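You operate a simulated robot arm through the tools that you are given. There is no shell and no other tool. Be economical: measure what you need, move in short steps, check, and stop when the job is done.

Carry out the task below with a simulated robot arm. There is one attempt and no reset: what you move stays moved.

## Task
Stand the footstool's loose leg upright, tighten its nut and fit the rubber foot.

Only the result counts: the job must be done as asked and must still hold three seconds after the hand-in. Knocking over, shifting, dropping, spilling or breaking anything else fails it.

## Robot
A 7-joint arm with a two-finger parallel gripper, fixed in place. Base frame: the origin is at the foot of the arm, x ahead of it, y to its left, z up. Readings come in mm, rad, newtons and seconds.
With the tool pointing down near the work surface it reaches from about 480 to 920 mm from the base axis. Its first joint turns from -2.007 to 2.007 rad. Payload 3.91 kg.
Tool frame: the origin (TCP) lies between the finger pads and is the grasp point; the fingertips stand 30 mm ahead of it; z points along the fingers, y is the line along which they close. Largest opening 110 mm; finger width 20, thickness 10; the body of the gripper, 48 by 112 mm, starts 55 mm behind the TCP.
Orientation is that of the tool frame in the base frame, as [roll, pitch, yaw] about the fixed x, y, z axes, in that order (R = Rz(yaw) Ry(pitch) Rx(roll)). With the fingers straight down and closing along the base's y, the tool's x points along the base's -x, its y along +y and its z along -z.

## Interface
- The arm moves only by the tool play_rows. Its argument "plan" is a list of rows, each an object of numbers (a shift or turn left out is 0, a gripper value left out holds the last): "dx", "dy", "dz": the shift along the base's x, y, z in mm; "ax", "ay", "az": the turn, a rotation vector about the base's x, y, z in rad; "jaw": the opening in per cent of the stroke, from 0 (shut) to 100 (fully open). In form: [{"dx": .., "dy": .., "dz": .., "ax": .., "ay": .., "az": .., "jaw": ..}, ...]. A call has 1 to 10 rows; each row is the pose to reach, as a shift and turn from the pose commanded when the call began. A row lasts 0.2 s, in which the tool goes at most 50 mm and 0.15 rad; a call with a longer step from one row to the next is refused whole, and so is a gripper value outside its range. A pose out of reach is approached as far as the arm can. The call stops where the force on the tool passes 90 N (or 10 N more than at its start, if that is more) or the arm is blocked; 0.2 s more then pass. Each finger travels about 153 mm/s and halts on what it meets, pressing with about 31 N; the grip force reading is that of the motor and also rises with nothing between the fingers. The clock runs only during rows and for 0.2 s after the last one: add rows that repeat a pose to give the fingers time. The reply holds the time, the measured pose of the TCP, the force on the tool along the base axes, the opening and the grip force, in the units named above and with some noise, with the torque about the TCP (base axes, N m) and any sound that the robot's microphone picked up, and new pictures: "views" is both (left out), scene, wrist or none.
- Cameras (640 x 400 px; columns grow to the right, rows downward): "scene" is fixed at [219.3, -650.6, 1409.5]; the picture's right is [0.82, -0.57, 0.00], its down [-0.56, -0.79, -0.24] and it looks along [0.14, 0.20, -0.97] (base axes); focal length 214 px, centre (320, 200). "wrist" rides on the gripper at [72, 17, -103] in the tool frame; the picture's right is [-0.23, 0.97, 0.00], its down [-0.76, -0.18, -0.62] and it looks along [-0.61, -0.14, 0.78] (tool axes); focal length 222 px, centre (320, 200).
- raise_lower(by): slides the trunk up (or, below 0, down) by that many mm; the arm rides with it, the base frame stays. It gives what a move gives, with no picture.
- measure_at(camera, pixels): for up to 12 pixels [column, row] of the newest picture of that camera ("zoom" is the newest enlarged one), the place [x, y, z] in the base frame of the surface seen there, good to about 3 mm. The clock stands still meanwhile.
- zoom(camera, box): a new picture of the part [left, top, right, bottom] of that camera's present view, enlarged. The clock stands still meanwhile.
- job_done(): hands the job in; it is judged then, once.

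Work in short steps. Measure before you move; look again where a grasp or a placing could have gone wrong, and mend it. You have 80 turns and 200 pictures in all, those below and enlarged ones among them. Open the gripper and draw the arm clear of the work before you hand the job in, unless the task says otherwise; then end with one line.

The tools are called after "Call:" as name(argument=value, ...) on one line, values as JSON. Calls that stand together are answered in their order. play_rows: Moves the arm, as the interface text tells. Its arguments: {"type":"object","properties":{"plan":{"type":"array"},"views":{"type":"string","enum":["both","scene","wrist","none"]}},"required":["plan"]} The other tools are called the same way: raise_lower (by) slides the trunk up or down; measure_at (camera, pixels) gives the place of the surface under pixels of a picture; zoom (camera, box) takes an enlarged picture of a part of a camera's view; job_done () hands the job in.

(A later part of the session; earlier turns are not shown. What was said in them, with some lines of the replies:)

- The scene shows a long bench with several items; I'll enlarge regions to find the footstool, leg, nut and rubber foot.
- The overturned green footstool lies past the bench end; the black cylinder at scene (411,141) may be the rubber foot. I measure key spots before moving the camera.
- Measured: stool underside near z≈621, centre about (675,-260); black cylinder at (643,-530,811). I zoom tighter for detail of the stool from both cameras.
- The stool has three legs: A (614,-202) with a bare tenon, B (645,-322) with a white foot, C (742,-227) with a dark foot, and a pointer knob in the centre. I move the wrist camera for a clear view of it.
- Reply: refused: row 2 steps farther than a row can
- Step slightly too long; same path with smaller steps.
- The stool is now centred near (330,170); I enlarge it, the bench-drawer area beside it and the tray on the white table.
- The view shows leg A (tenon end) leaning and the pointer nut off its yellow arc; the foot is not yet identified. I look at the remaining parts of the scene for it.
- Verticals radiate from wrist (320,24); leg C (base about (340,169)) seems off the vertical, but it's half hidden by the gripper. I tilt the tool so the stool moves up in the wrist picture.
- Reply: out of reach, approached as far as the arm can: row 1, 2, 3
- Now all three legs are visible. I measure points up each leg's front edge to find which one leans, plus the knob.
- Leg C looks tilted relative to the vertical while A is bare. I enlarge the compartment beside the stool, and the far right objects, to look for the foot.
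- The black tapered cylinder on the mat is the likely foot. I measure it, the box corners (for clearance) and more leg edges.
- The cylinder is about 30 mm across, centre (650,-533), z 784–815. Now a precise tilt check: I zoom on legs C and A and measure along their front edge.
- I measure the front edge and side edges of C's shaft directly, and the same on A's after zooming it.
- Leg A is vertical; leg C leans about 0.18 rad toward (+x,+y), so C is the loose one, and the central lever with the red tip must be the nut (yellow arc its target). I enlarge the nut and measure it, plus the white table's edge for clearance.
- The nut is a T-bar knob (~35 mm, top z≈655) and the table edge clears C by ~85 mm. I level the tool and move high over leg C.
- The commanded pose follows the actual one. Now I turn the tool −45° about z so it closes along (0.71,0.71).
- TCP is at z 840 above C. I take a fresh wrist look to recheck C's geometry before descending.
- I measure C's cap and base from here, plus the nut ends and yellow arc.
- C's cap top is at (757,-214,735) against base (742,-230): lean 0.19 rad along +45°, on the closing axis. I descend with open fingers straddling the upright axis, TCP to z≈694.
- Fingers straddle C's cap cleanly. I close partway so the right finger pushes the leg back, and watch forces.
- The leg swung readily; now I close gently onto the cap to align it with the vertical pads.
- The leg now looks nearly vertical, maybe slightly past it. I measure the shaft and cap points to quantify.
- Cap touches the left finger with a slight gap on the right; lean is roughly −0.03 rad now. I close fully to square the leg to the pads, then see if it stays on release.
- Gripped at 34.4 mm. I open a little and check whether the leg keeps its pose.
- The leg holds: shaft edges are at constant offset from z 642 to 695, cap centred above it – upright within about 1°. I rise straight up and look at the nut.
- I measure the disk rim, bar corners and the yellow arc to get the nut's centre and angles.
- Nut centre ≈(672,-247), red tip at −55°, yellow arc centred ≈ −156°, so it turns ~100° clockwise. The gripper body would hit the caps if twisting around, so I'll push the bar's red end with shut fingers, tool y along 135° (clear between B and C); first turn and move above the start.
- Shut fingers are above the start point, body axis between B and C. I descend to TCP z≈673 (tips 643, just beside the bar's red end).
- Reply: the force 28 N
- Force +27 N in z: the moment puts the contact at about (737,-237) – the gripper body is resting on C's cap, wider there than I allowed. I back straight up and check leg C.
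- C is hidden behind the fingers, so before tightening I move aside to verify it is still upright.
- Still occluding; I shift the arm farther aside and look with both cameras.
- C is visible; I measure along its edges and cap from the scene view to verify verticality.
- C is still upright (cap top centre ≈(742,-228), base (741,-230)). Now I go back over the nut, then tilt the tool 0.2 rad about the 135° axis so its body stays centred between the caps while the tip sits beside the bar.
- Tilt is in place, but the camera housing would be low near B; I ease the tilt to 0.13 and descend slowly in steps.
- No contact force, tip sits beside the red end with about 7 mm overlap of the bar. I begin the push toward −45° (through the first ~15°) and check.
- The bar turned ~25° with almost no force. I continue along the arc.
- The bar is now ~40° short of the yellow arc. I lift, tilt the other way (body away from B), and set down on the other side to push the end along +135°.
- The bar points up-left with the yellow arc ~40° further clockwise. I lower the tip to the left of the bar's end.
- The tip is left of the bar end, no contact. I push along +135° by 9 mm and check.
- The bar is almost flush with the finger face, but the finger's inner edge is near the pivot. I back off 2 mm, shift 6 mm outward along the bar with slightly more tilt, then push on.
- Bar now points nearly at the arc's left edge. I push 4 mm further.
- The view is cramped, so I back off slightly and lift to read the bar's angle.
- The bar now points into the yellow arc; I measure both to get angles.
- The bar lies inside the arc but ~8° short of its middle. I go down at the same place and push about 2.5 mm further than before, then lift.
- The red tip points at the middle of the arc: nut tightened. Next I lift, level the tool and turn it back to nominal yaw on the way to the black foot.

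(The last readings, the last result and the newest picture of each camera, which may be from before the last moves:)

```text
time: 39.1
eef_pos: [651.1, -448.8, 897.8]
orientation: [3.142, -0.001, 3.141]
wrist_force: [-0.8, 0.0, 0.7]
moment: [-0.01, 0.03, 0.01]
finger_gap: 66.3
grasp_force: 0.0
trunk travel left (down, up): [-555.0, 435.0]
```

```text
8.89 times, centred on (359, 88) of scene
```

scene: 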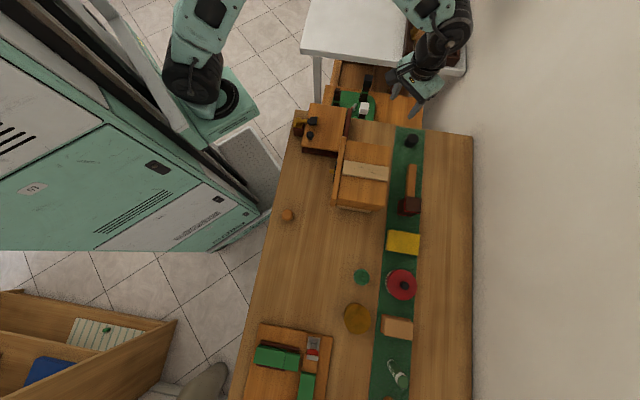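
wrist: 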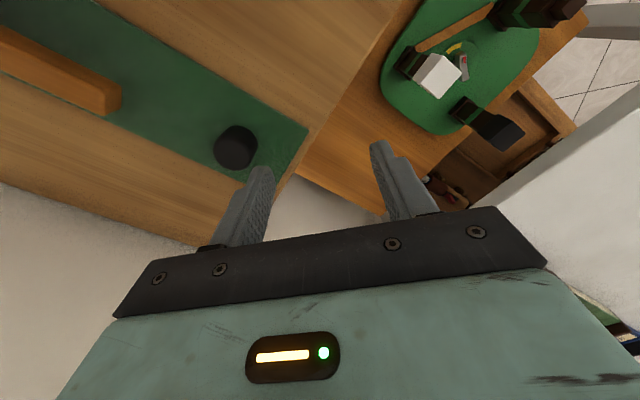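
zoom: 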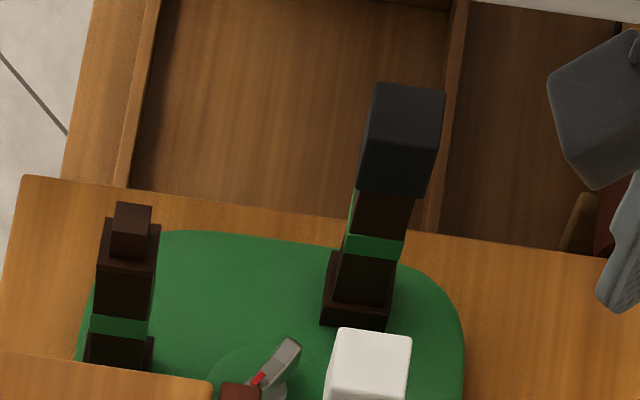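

C unchanged and upright. Now I enlarge and measure the black foot at wrist (236,148) for the grasp.

Call:
zoom(camera="wrist", box=[196, 110, 276, 185])

Call:
measure_at(camera="zoom", pixels=[[320, 280], [320, 320], [230, 280], [420, 280], [320, 235], [250, 190], [330, 160], [250, 330], [390, 330], [320, 345], [150, 330], [500, 200]])

Call:
measure_at(camera="scene", pixels=[[391, 145], [388, 170], [410, 165], [410, 190], [360, 150], [402, 200]])

```text
5.33 times, centred on (236, 148) of wrist
```

zoom: 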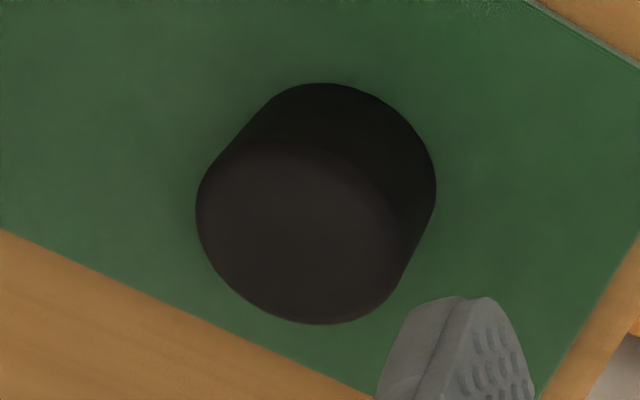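

```text
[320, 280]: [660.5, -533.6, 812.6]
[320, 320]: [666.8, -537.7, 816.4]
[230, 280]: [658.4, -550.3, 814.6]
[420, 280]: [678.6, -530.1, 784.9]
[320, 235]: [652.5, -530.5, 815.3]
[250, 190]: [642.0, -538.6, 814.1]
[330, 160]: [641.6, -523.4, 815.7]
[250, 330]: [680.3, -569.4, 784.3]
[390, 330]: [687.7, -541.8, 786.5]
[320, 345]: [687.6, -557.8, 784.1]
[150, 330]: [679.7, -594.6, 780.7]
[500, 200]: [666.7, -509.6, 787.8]
```

```text
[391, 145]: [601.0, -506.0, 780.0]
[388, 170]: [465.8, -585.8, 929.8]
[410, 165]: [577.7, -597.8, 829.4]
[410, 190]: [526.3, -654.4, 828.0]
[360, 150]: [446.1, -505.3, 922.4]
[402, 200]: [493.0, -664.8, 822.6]
```

The foot's top is centred at ≈(651.5,-534.3), Ø≈38 mm, z 785–815. I check the tall box's nearest corner for camera clearance.

Call:
measure_at(camera="scene", pixels=[[389, 148], [390, 155], [385, 145], [375, 143], [350, 140], [384, 205], [388, 190]])

Call:
zoom(camera="scene", box=[330, 130, 430, 215])

```text
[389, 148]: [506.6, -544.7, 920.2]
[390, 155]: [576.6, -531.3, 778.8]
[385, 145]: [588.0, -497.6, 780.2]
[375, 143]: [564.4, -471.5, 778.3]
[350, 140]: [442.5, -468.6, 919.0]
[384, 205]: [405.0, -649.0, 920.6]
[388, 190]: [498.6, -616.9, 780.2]
```

```text
4.71 times, centred on (380, 172) of scene
```

zoom: 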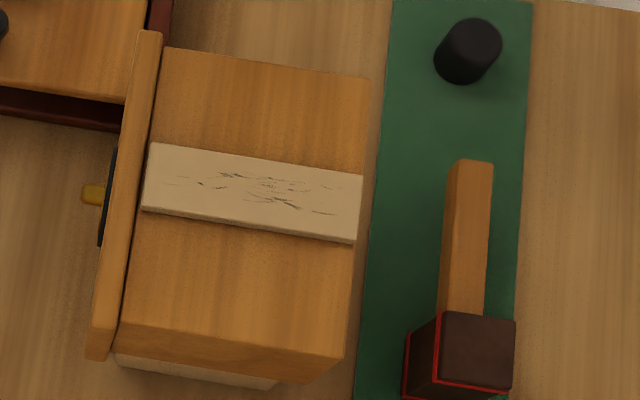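

Box ends at x≈507, clear. I move over the foot and descend with the jaws at 66 mm, tips stopping just above the mat.

Call:
play_rows(plan=[{"dy": -45}, {"dx": 0.5, "dy": -85.5}, {"dx": 0.5, "dy": -85.5, "dz": -40}, {"dx": 0.5, "dy": -85.5, "dz": -65}, {"dx": 0.5, "dy": -85.5, "dz": -80}, {"dx": 0.5, "dy": -85.5, "dz": -80}], views="both")

Call:
zoom(camera="wrist", box=[220, 100, 420, 240])

```text
time: 40.5
eef_pos: [653.3, -533.3, 817.4]
orientation: [3.141, -0.001, 3.141]
wrist_force: [-0.5, -0.5, -0.4]
moment: [0.01, -0.04, 0.0]
finger_gap: 65.9
grasp_force: 0.0
trunk travel left (down, up): [-555.0, 435.0]
```

scene: 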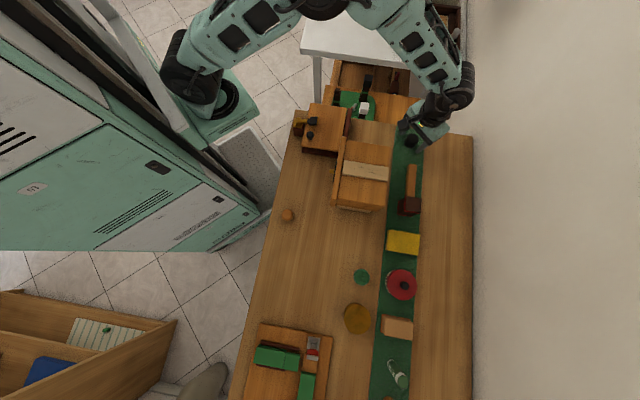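
wrist: 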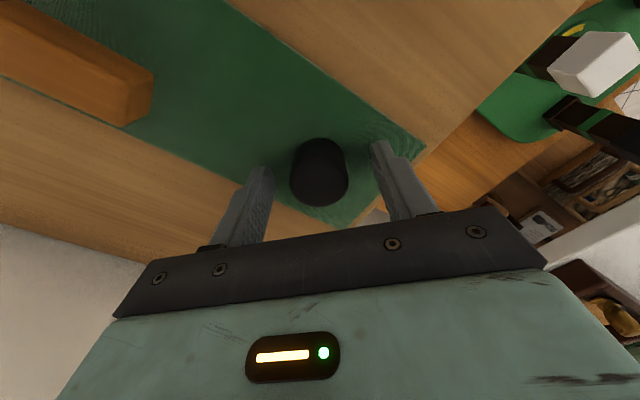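

```text
2.86 times, centred on (320, 170) of wrist
```

zoom: 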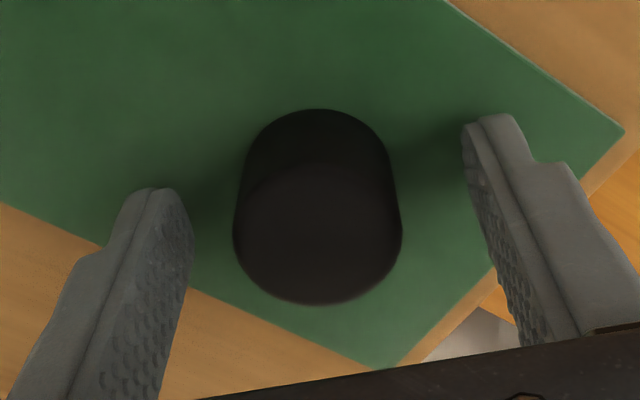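

The foot sits between the pads. I close on it.

Call:
play_rows(plan=[{"jaw": 40}, {"jaw": 30}, {"jaw": 20}, {"jaw": 10}, {"jaw": 10}], views="none")

Call:
play_rows(plan=[{"dz": 20}, {"dz": 60}, {"dz": 100}, {"dz": 100}], views="both")

Call:
zoom(camera="wrist", box=[220, 100, 420, 240])

```text
time: 41.7
eef_pos: [653.6, -532.6, 818.9]
orientation: [-3.141, 0.001, -3.141]
wrist_force: [-0.7, 0.0, 0.2]
moment: [-0.01, 0.03, 0.01]
finger_gap: 34.6
grasp_force: 31.3
trunk travel left (down, up): [-555.0, 435.0]
```

```text
time: 42.7
eef_pos: [649.4, -533.8, 918.7]
orientation: [3.141, 0.0, -3.141]
wrist_force: [0.0, -1.9, -0.4]
moment: [0.02, 0.01, -0.03]
finger_gap: 34.4
grasp_force: 30.6
trunk travel left (down, up): [-555.0, 435.0]
```

scene: 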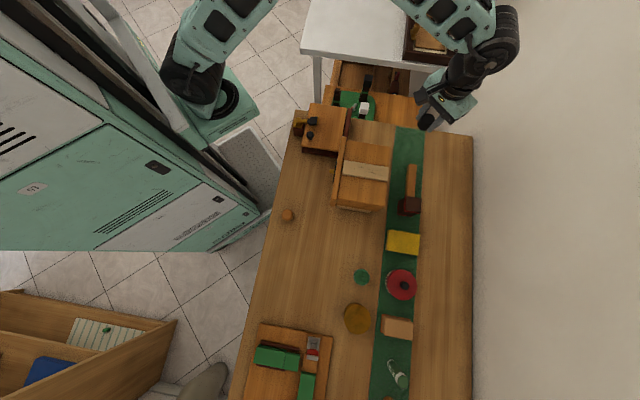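
wrist: 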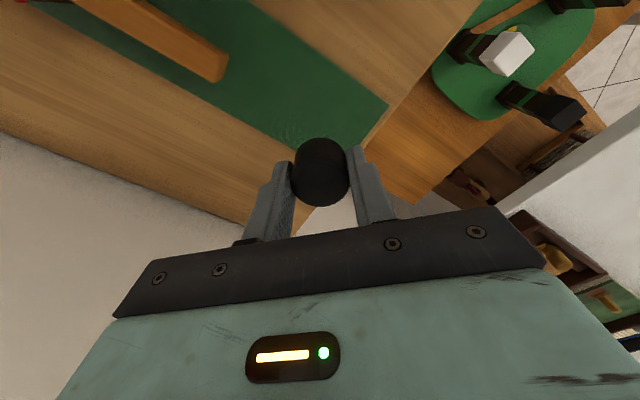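

```text
2.86 times, centred on (320, 170) of wrist
```

zoom: 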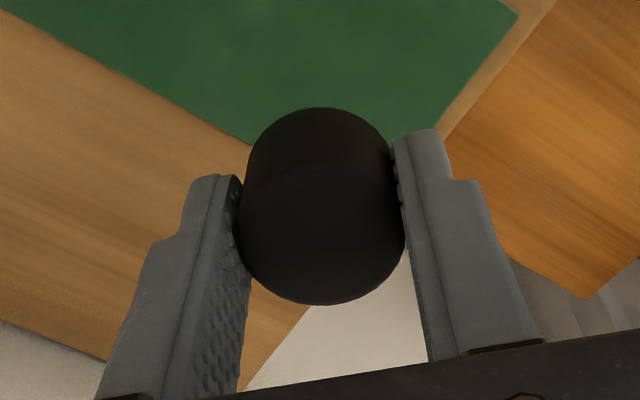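

Held at 34.4 mm. I measure the foot's top circle in the hand to get its offset along the fingers' width.

Call:
measure_at(camera="zoom", pixels=[[320, 300], [320, 285], [320, 250], [320, 200], [320, 180], [320, 170], [250, 240], [395, 240], [320, 150], [320, 120], [265, 200], [375, 200]])

Call:
zoom(camera="scene", box=[410, 95, 458, 140])

```text
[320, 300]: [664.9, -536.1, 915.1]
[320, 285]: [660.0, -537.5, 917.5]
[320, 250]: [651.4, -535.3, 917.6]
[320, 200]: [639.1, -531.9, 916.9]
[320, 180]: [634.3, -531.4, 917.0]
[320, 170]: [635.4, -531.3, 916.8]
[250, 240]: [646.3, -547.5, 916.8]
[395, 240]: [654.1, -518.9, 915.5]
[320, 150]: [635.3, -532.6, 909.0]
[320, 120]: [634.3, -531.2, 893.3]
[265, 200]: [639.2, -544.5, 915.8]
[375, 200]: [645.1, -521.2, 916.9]
```

```text
8.89 times, centred on (434, 118) of scene
```

zoom: 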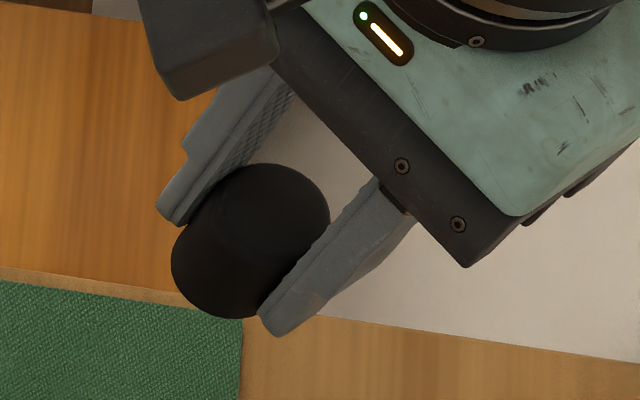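

Foot is centred in the pads (top 2 mm below TCP, bottom ≈ TCP−32). Before fitting I want to see its socket, so I carry it up and across, then tilt it toward the scene camera.

Call:
play_rows(plan=[{"dz": 45}, {"dx": -5, "dy": 35, "dz": 75}, {"dx": -15, "dy": 80, "dz": 85}, {"dx": -25, "dy": 125, "dz": 85}, {"dx": -35, "dy": 170, "dz": 85}, {"dx": -45, "dy": 215, "dz": 85}, {"dx": -49, "dy": 234, "dz": 85}], views="none")

Call:
play_rows(plan=[{"ax": -0.14}, {"ax": -0.28}, {"ax": -0.42}, {"ax": -0.56}, {"ax": -0.7}, {"ax": -0.84}, {"ax": -0.98}, {"ax": -1.12}, {"ax": -1.26}, {"ax": -1.4}], views="scene")

```text
time: 44.3
eef_pos: [603.4, -298.9, 1000.9]
orientation: [3.14, 0.0, -3.141]
wrist_force: [0.7, 0.6, -0.4]
moment: [0.01, 0.04, 0.02]
finger_gap: 34.6
grasp_force: 31.3
trunk travel left (down, up): [-555.0, 435.0]
```

```text
time: 46.5
eef_pos: [603.6, -299.9, 1002.0]
orientation: [-1.738, 0.0, 3.141]
wrist_force: [-0.8, 0.2, 0.2]
moment: [0.01, 0.0, 0.01]
finger_gap: 34.5
grasp_force: 30.7
trunk travel left (down, up): [-555.0, 435.0]
```

scene: 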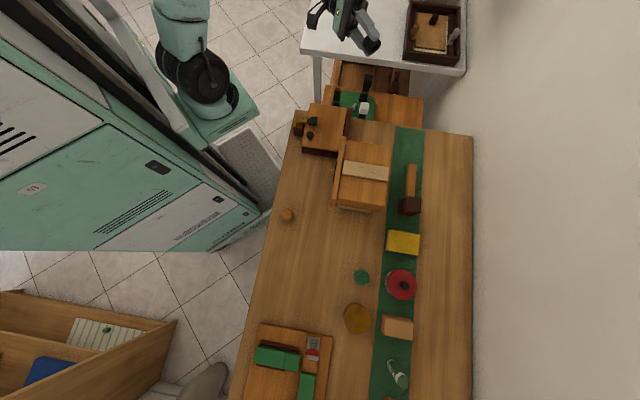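

The underside should now face the scene camera near (372,45); I enlarge it.

Call:
zoom(camera="scene", box=[355, 28, 391, 60])

Call:
zoom(camera="scene", box=[325, 65, 389, 125])

```text
12.50 times, centred on (373, 44) of scene
```

zoom: 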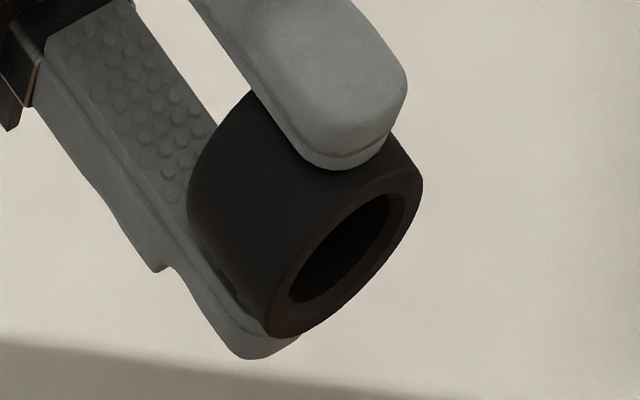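

```text
6.67 times, centred on (357, 95) of scene
```

zoom: 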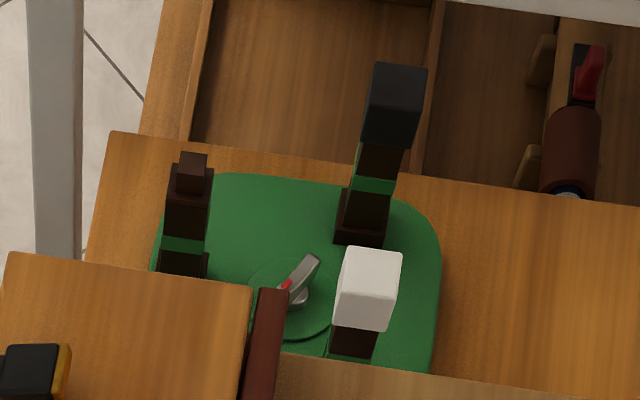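

It is indeed a rubber foot with a round socket, so yaw doesn't matter. I level the tool again, and measure A's tenon top in the enlarged scene picture.

Call:
zoom(camera="scene", box=[326, 85, 346, 105])

Call:
play_rows(plan=[{"ax": 0.14}, {"ax": 0.28}, {"ax": 0.42}, {"ax": 0.56}, {"ax": 0.7}, {"ax": 0.84}, {"ax": 0.98}, {"ax": 1.12}, {"ax": 1.26}, {"ax": 1.4}], views="none")

```text
16.00 times, centred on (336, 95) of scene
```

zoom: 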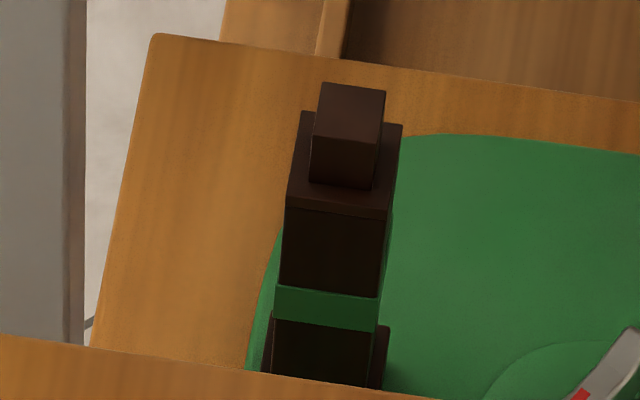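

```text
time: 48.7
eef_pos: [603.2, -299.2, 1003.0]
orientation: [3.14, -0.001, -3.14]
wrist_force: [0.4, -0.1, 0.0]
moment: [-0.01, 0.01, 0.0]
finger_gap: 34.6
grasp_force: 30.4
trunk travel left (down, up): [-555.0, 435.0]
```

Tenon top's corners are at (322,83),(386,92),(375,142),(312,134) in that enlargement; I measure them and the shoulder.

Call:
measure_at(camera="zoom", pixels=[[350, 112], [325, 88], [382, 96], [371, 138], [316, 130], [348, 100], [348, 125], [300, 170], [390, 170], [340, 198], [304, 120], [398, 135]])

```text
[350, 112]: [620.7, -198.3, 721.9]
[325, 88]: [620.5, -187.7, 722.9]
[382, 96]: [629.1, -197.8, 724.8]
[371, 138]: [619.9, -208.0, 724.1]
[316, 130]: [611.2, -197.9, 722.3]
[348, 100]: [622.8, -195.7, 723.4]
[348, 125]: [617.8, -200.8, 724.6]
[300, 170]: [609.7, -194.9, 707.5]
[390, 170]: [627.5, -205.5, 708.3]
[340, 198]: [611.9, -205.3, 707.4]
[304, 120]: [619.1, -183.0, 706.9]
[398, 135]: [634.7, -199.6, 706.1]
```

Tenon centre (620.2,-198), top 723.5, shoulder 707. I move over it and descend to just above the tenon.

Call:
play_rows(plan=[{"dx": 6, "dy": 45}, {"dx": 13, "dy": 90}, {"dx": 16.3, "dy": 101.2}, {"dx": 16.3, "dy": 101.2, "dz": -48}, {"dx": 16.3, "dy": 101.2, "dz": -96}, {"dx": 16.3, "dy": 101.2, "dz": -144}, {"dx": 16.3, "dy": 101.2, "dz": -190}, {"dx": 16.3, "dy": 101.2, "dz": -225}, {"dx": 16.3, "dy": 101.2, "dz": -238}, {"dx": 16.3, "dy": 101.2, "dz": -238}], views="both")

Call:
zoom(camera="scene", box=[316, 75, 356, 110])

Call:
zoom(camera="wrist", box=[240, 80, 400, 220])

```text
time: 50.9
eef_pos: [619.8, -199.2, 766.5]
orientation: [-3.14, 0.0, 3.141]
wrist_force: [0.5, 0.3, 0.1]
moment: [0.01, 0.0, 0.01]
finger_gap: 34.7
grasp_force: 31.0
trunk travel left (down, up): [-555.0, 435.0]
```

scene: 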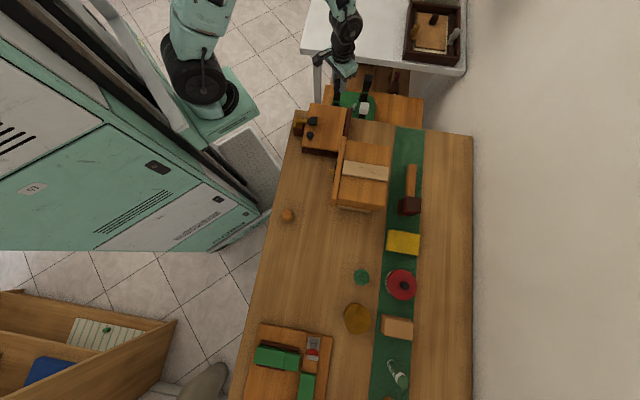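
wrist: 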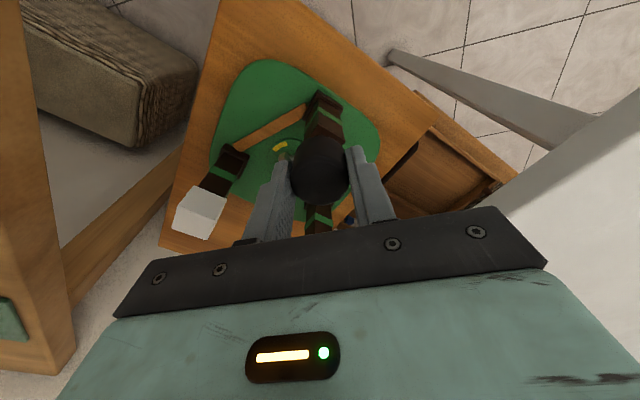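

```text
11.43 times, centred on (336, 92) of scene
```

zoom: 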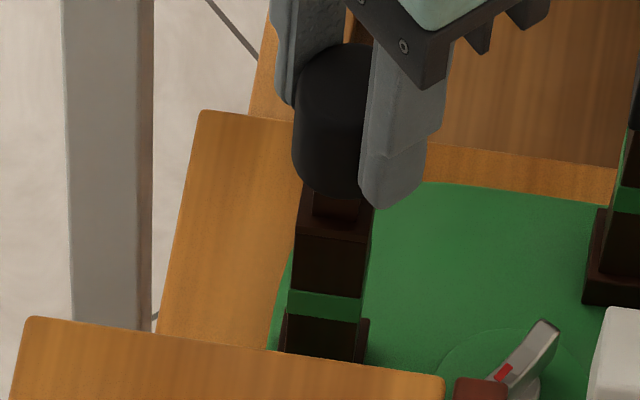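

```text
2.86 times, centred on (320, 150) of wrist
```

zoom: 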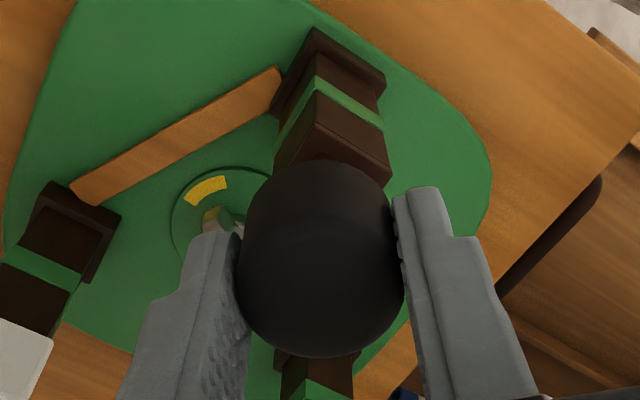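

The foot hovers ~11 mm above the tenon. I measure its top circle to check centring.

Call:
measure_at(camera="zoom", pixels=[[320, 345], [320, 335], [320, 225], [320, 215], [245, 290], [398, 290], [320, 280], [320, 240]])

Call:
measure_at(camera="scene", pixels=[[333.5, 94], [334.5, 90], [336.5, 93], [336.3, 83], [337, 81], [334, 82]])

```text
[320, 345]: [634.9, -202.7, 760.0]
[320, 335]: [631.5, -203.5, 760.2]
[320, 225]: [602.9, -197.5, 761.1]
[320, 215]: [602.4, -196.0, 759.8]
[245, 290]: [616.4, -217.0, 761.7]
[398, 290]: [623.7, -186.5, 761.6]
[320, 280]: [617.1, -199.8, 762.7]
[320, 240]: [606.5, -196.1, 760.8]
```

```text
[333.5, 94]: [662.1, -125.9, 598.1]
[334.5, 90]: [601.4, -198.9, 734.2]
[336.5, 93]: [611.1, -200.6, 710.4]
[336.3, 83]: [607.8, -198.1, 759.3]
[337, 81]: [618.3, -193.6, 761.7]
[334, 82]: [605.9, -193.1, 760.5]
```

Foot centre ≈(619.5,-199.5) versus tenon (620.2,-198): I shift +0.7,+1.2 and lower gently, watching the force.

Call:
play_rows(plan=[{"dx": 0.7, "dy": 1.2}, {"dx": 0.7, "dy": 1.2, "dz": -4}, {"dx": 0.7, "dy": 1.2, "dz": -8}, {"dx": 0.7, "dy": 1.2, "dz": -12}, {"dx": 0.7, "dy": 1.2, "dz": -16}, {"dx": 0.7, "dy": 1.2, "dz": -16}], views="scene")

Call:
zoom(camera="scene", box=[316, 75, 356, 110])

```text
time: 52.3
eef_pos: [619.6, -196.8, 747.7]
orientation: [3.141, -0.001, -3.14]
wrist_force: [-0.5, 0.4, -0.2]
moment: [-0.01, -0.03, -0.02]
finger_gap: 34.5
grasp_force: 31.2
trunk travel left (down, up): [-555.0, 435.0]
```

scene: 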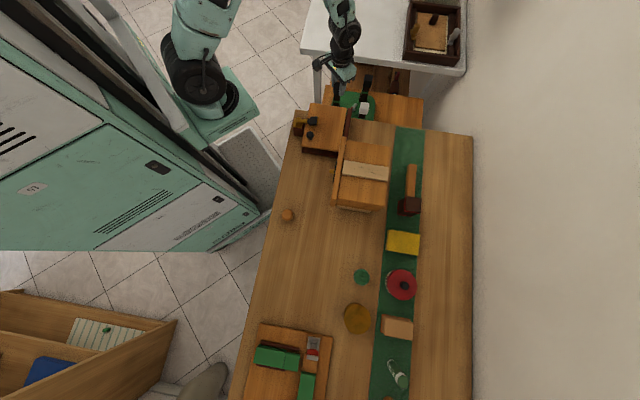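

```text
11.43 times, centred on (336, 92) of scene
```

zoom: 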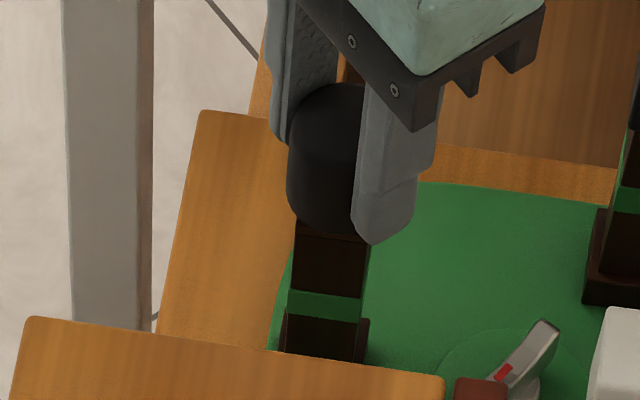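

No force and the tenon is already inside the socket. I continue down to seat on the shoulder.

Call:
play_rows(plan=[{"dy": -0.6, "dz": -3}, {"dy": -0.6, "dz": -6}, {"dy": -0.6, "dz": -8}, {"dy": -0.6, "dz": -10}, {"dy": -0.6, "dz": -10}], views="scene")

Call:
zoom(camera="scene", box=[316, 75, 356, 110])

```text
time: 53.5
eef_pos: [620.0, -196.8, 739.5]
orientation: [3.141, 0.004, -3.14]
wrist_force: [4.8, 14.4, 41.3]
moment: [0.53, -0.14, -0.01]
finger_gap: 34.7
grasp_force: 31.1
trunk travel left (down, up): [-555.0, 435.0]
```

scene: 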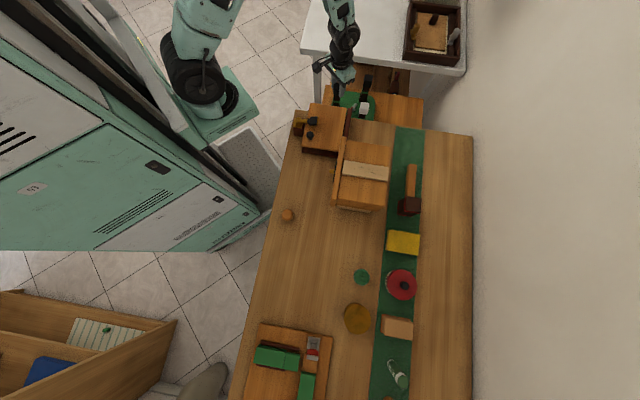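

```text
11.43 times, centred on (336, 92) of scene
```

zoom: 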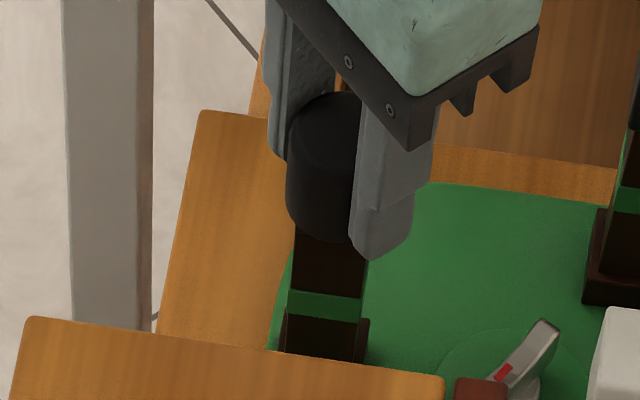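

41 N of contact at TCP 739.5 – the foot is seated on the shoulder. I relieve the load and open the fingers just a little.

Call:
play_rows(plan=[{"dz": 2, "dy": 0.6}, {"dz": 2, "dy": 0.6}, {"dz": 2, "dy": 0.6, "jaw": 40}, {"dz": 2, "dy": 0.6, "jaw": 60}, {"dz": 2, "dy": 0.6, "jaw": 60}], views="wrist")

Call:
zoom(camera="wrist", box=[240, 80, 400, 220])

Call:
zoom(camera="scene", box=[316, 75, 356, 110])

```text
time: 54.7
eef_pos: [618.0, -196.9, 740.6]
orientation: [3.141, -0.003, 3.141]
wrist_force: [-0.3, -0.3, -0.1]
moment: [0.04, -0.01, -0.02]
finger_gap: 66.0
grasp_force: 0.0
trunk travel left (down, up): [-555.0, 435.0]
```

wrist: 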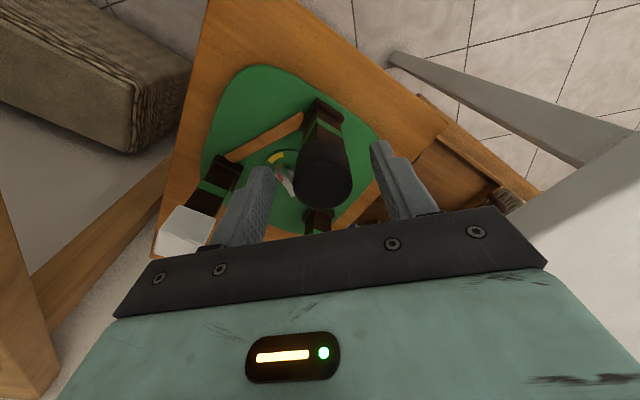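

```text
2.86 times, centred on (320, 150) of wrist
```

zoom: 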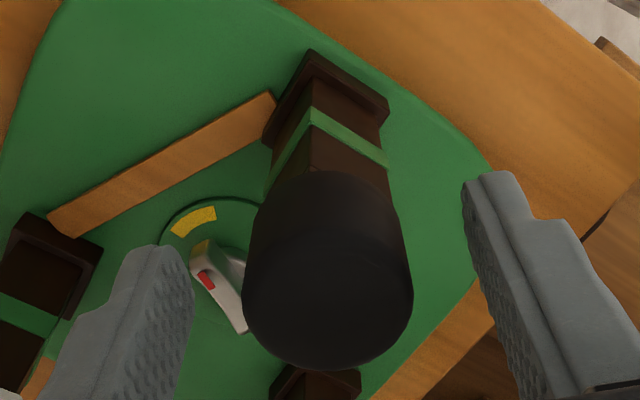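

```text
11.43 times, centred on (336, 92) of scene
```

zoom: 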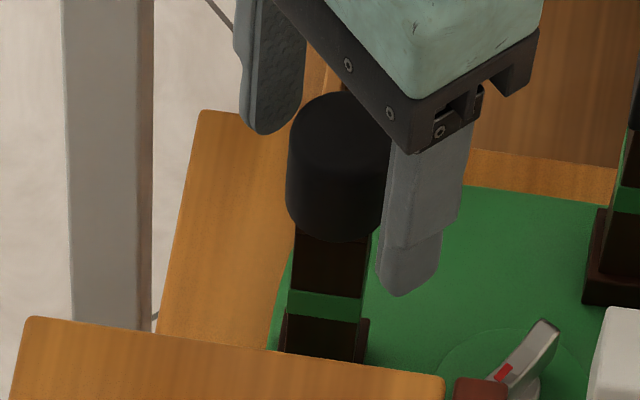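

The foot stands on A. I retreat straight up and away, then measure.

Call:
play_rows(plan=[{"dz": 25}, {"dz": 70}, {"dz": 115}, {"dz": 160}, {"dx": -35, "dz": 185}, {"dx": -80, "dz": 195}, {"dx": -120, "dz": 200}, {"dx": -120, "dz": 200}], views="both")

Call:
zoom(camera="wrist", box=[250, 80, 410, 220])

Call:
zoom(camera="scene", box=[325, 70, 385, 118])

Call:
measure_at(camera="zoom", pixels=[[176, 160], [176, 178], [160, 170], [190, 170], [176, 215], [160, 230], [405, 85], [375, 140], [372, 205], [345, 218]])

```text
time: 56.5
eef_pos: [498.7, -196.7, 939.5]
orientation: [3.141, -0.002, -3.142]
wrist_force: [0.0, 0.1, -0.3]
moment: [-0.04, 0.0, 0.04]
finger_gap: 66.0
grasp_force: 0.1
trunk travel left (down, up): [-555.0, 435.0]
```

scene: 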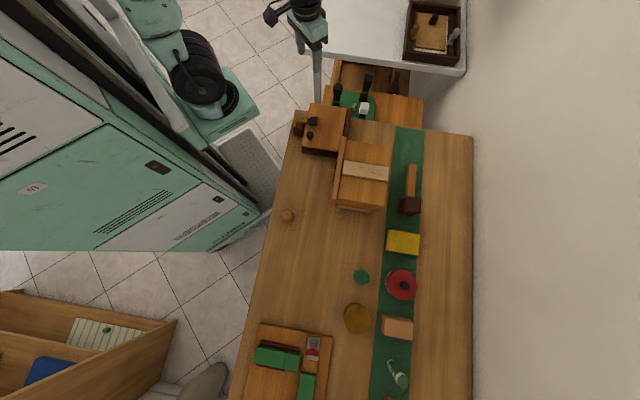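
wrist: 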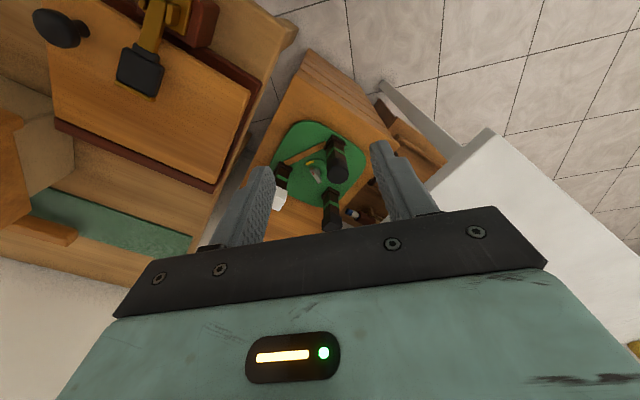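

```text
2.86 times, centred on (330, 150) of wrist
```

zoom: 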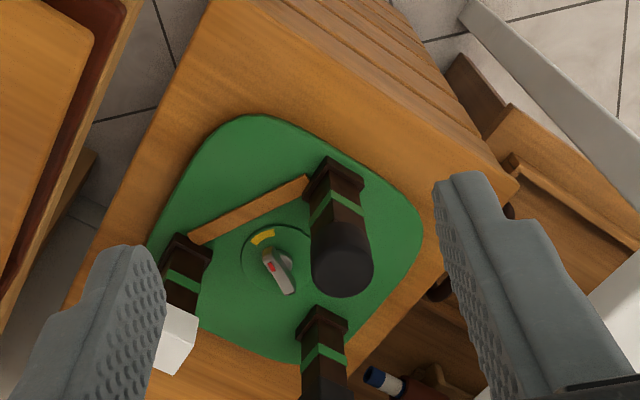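

```text
8.33 times, centred on (355, 94) of scene
```

zoom: 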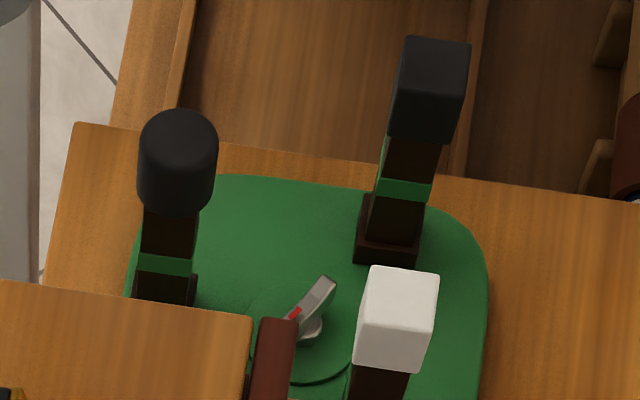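

```text
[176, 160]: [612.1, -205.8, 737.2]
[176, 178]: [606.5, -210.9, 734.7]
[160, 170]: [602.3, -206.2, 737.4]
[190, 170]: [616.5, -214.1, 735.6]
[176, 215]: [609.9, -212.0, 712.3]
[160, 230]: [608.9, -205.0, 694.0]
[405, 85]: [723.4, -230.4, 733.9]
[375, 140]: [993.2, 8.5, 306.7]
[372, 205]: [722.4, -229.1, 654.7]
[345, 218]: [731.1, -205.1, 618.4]
```

All three feet tops sit at z≈736 and C is vertical. A last look at the nut and C from the wrist camera.

Call:
zoom(camera="wrist", box=[300, 155, 332, 183])

Call:
measure_at(camera="scene", pixels=[[368.8, 77.8], [365.5, 76.5], [371.8, 77.5], [369.2, 74.8], [368, 82], [368.2, 79.5]])

```text
14.29 times, centred on (316, 169) of wrist
```

zoom: 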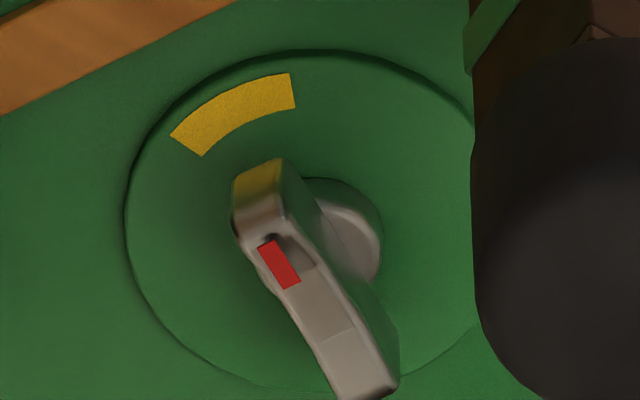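

```text
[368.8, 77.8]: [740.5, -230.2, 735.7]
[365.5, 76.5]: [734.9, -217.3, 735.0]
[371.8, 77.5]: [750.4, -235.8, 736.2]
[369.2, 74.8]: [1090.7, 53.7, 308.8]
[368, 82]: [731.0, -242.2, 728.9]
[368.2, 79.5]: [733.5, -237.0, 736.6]
```

The bar lies parallel to the line through the middle of the yellow arc, leg C's cap is centred over its base, and the foot is seated. The gripper is open and clear, so I hand in.

Call:
job_done()

```text
The job is handed in.
```

I stood the loose leg upright, turned the nut until its red mark pointed to the middle of the yellow arc, and seated the rubber foot on the bare leg. I had handed in with the gripper open and the arm clear. While I was reaching for the nut, the gripper briefly pressed on the straightened leg's cap with about 27 N. The leg was still upright when I checked it right after and again at the end.
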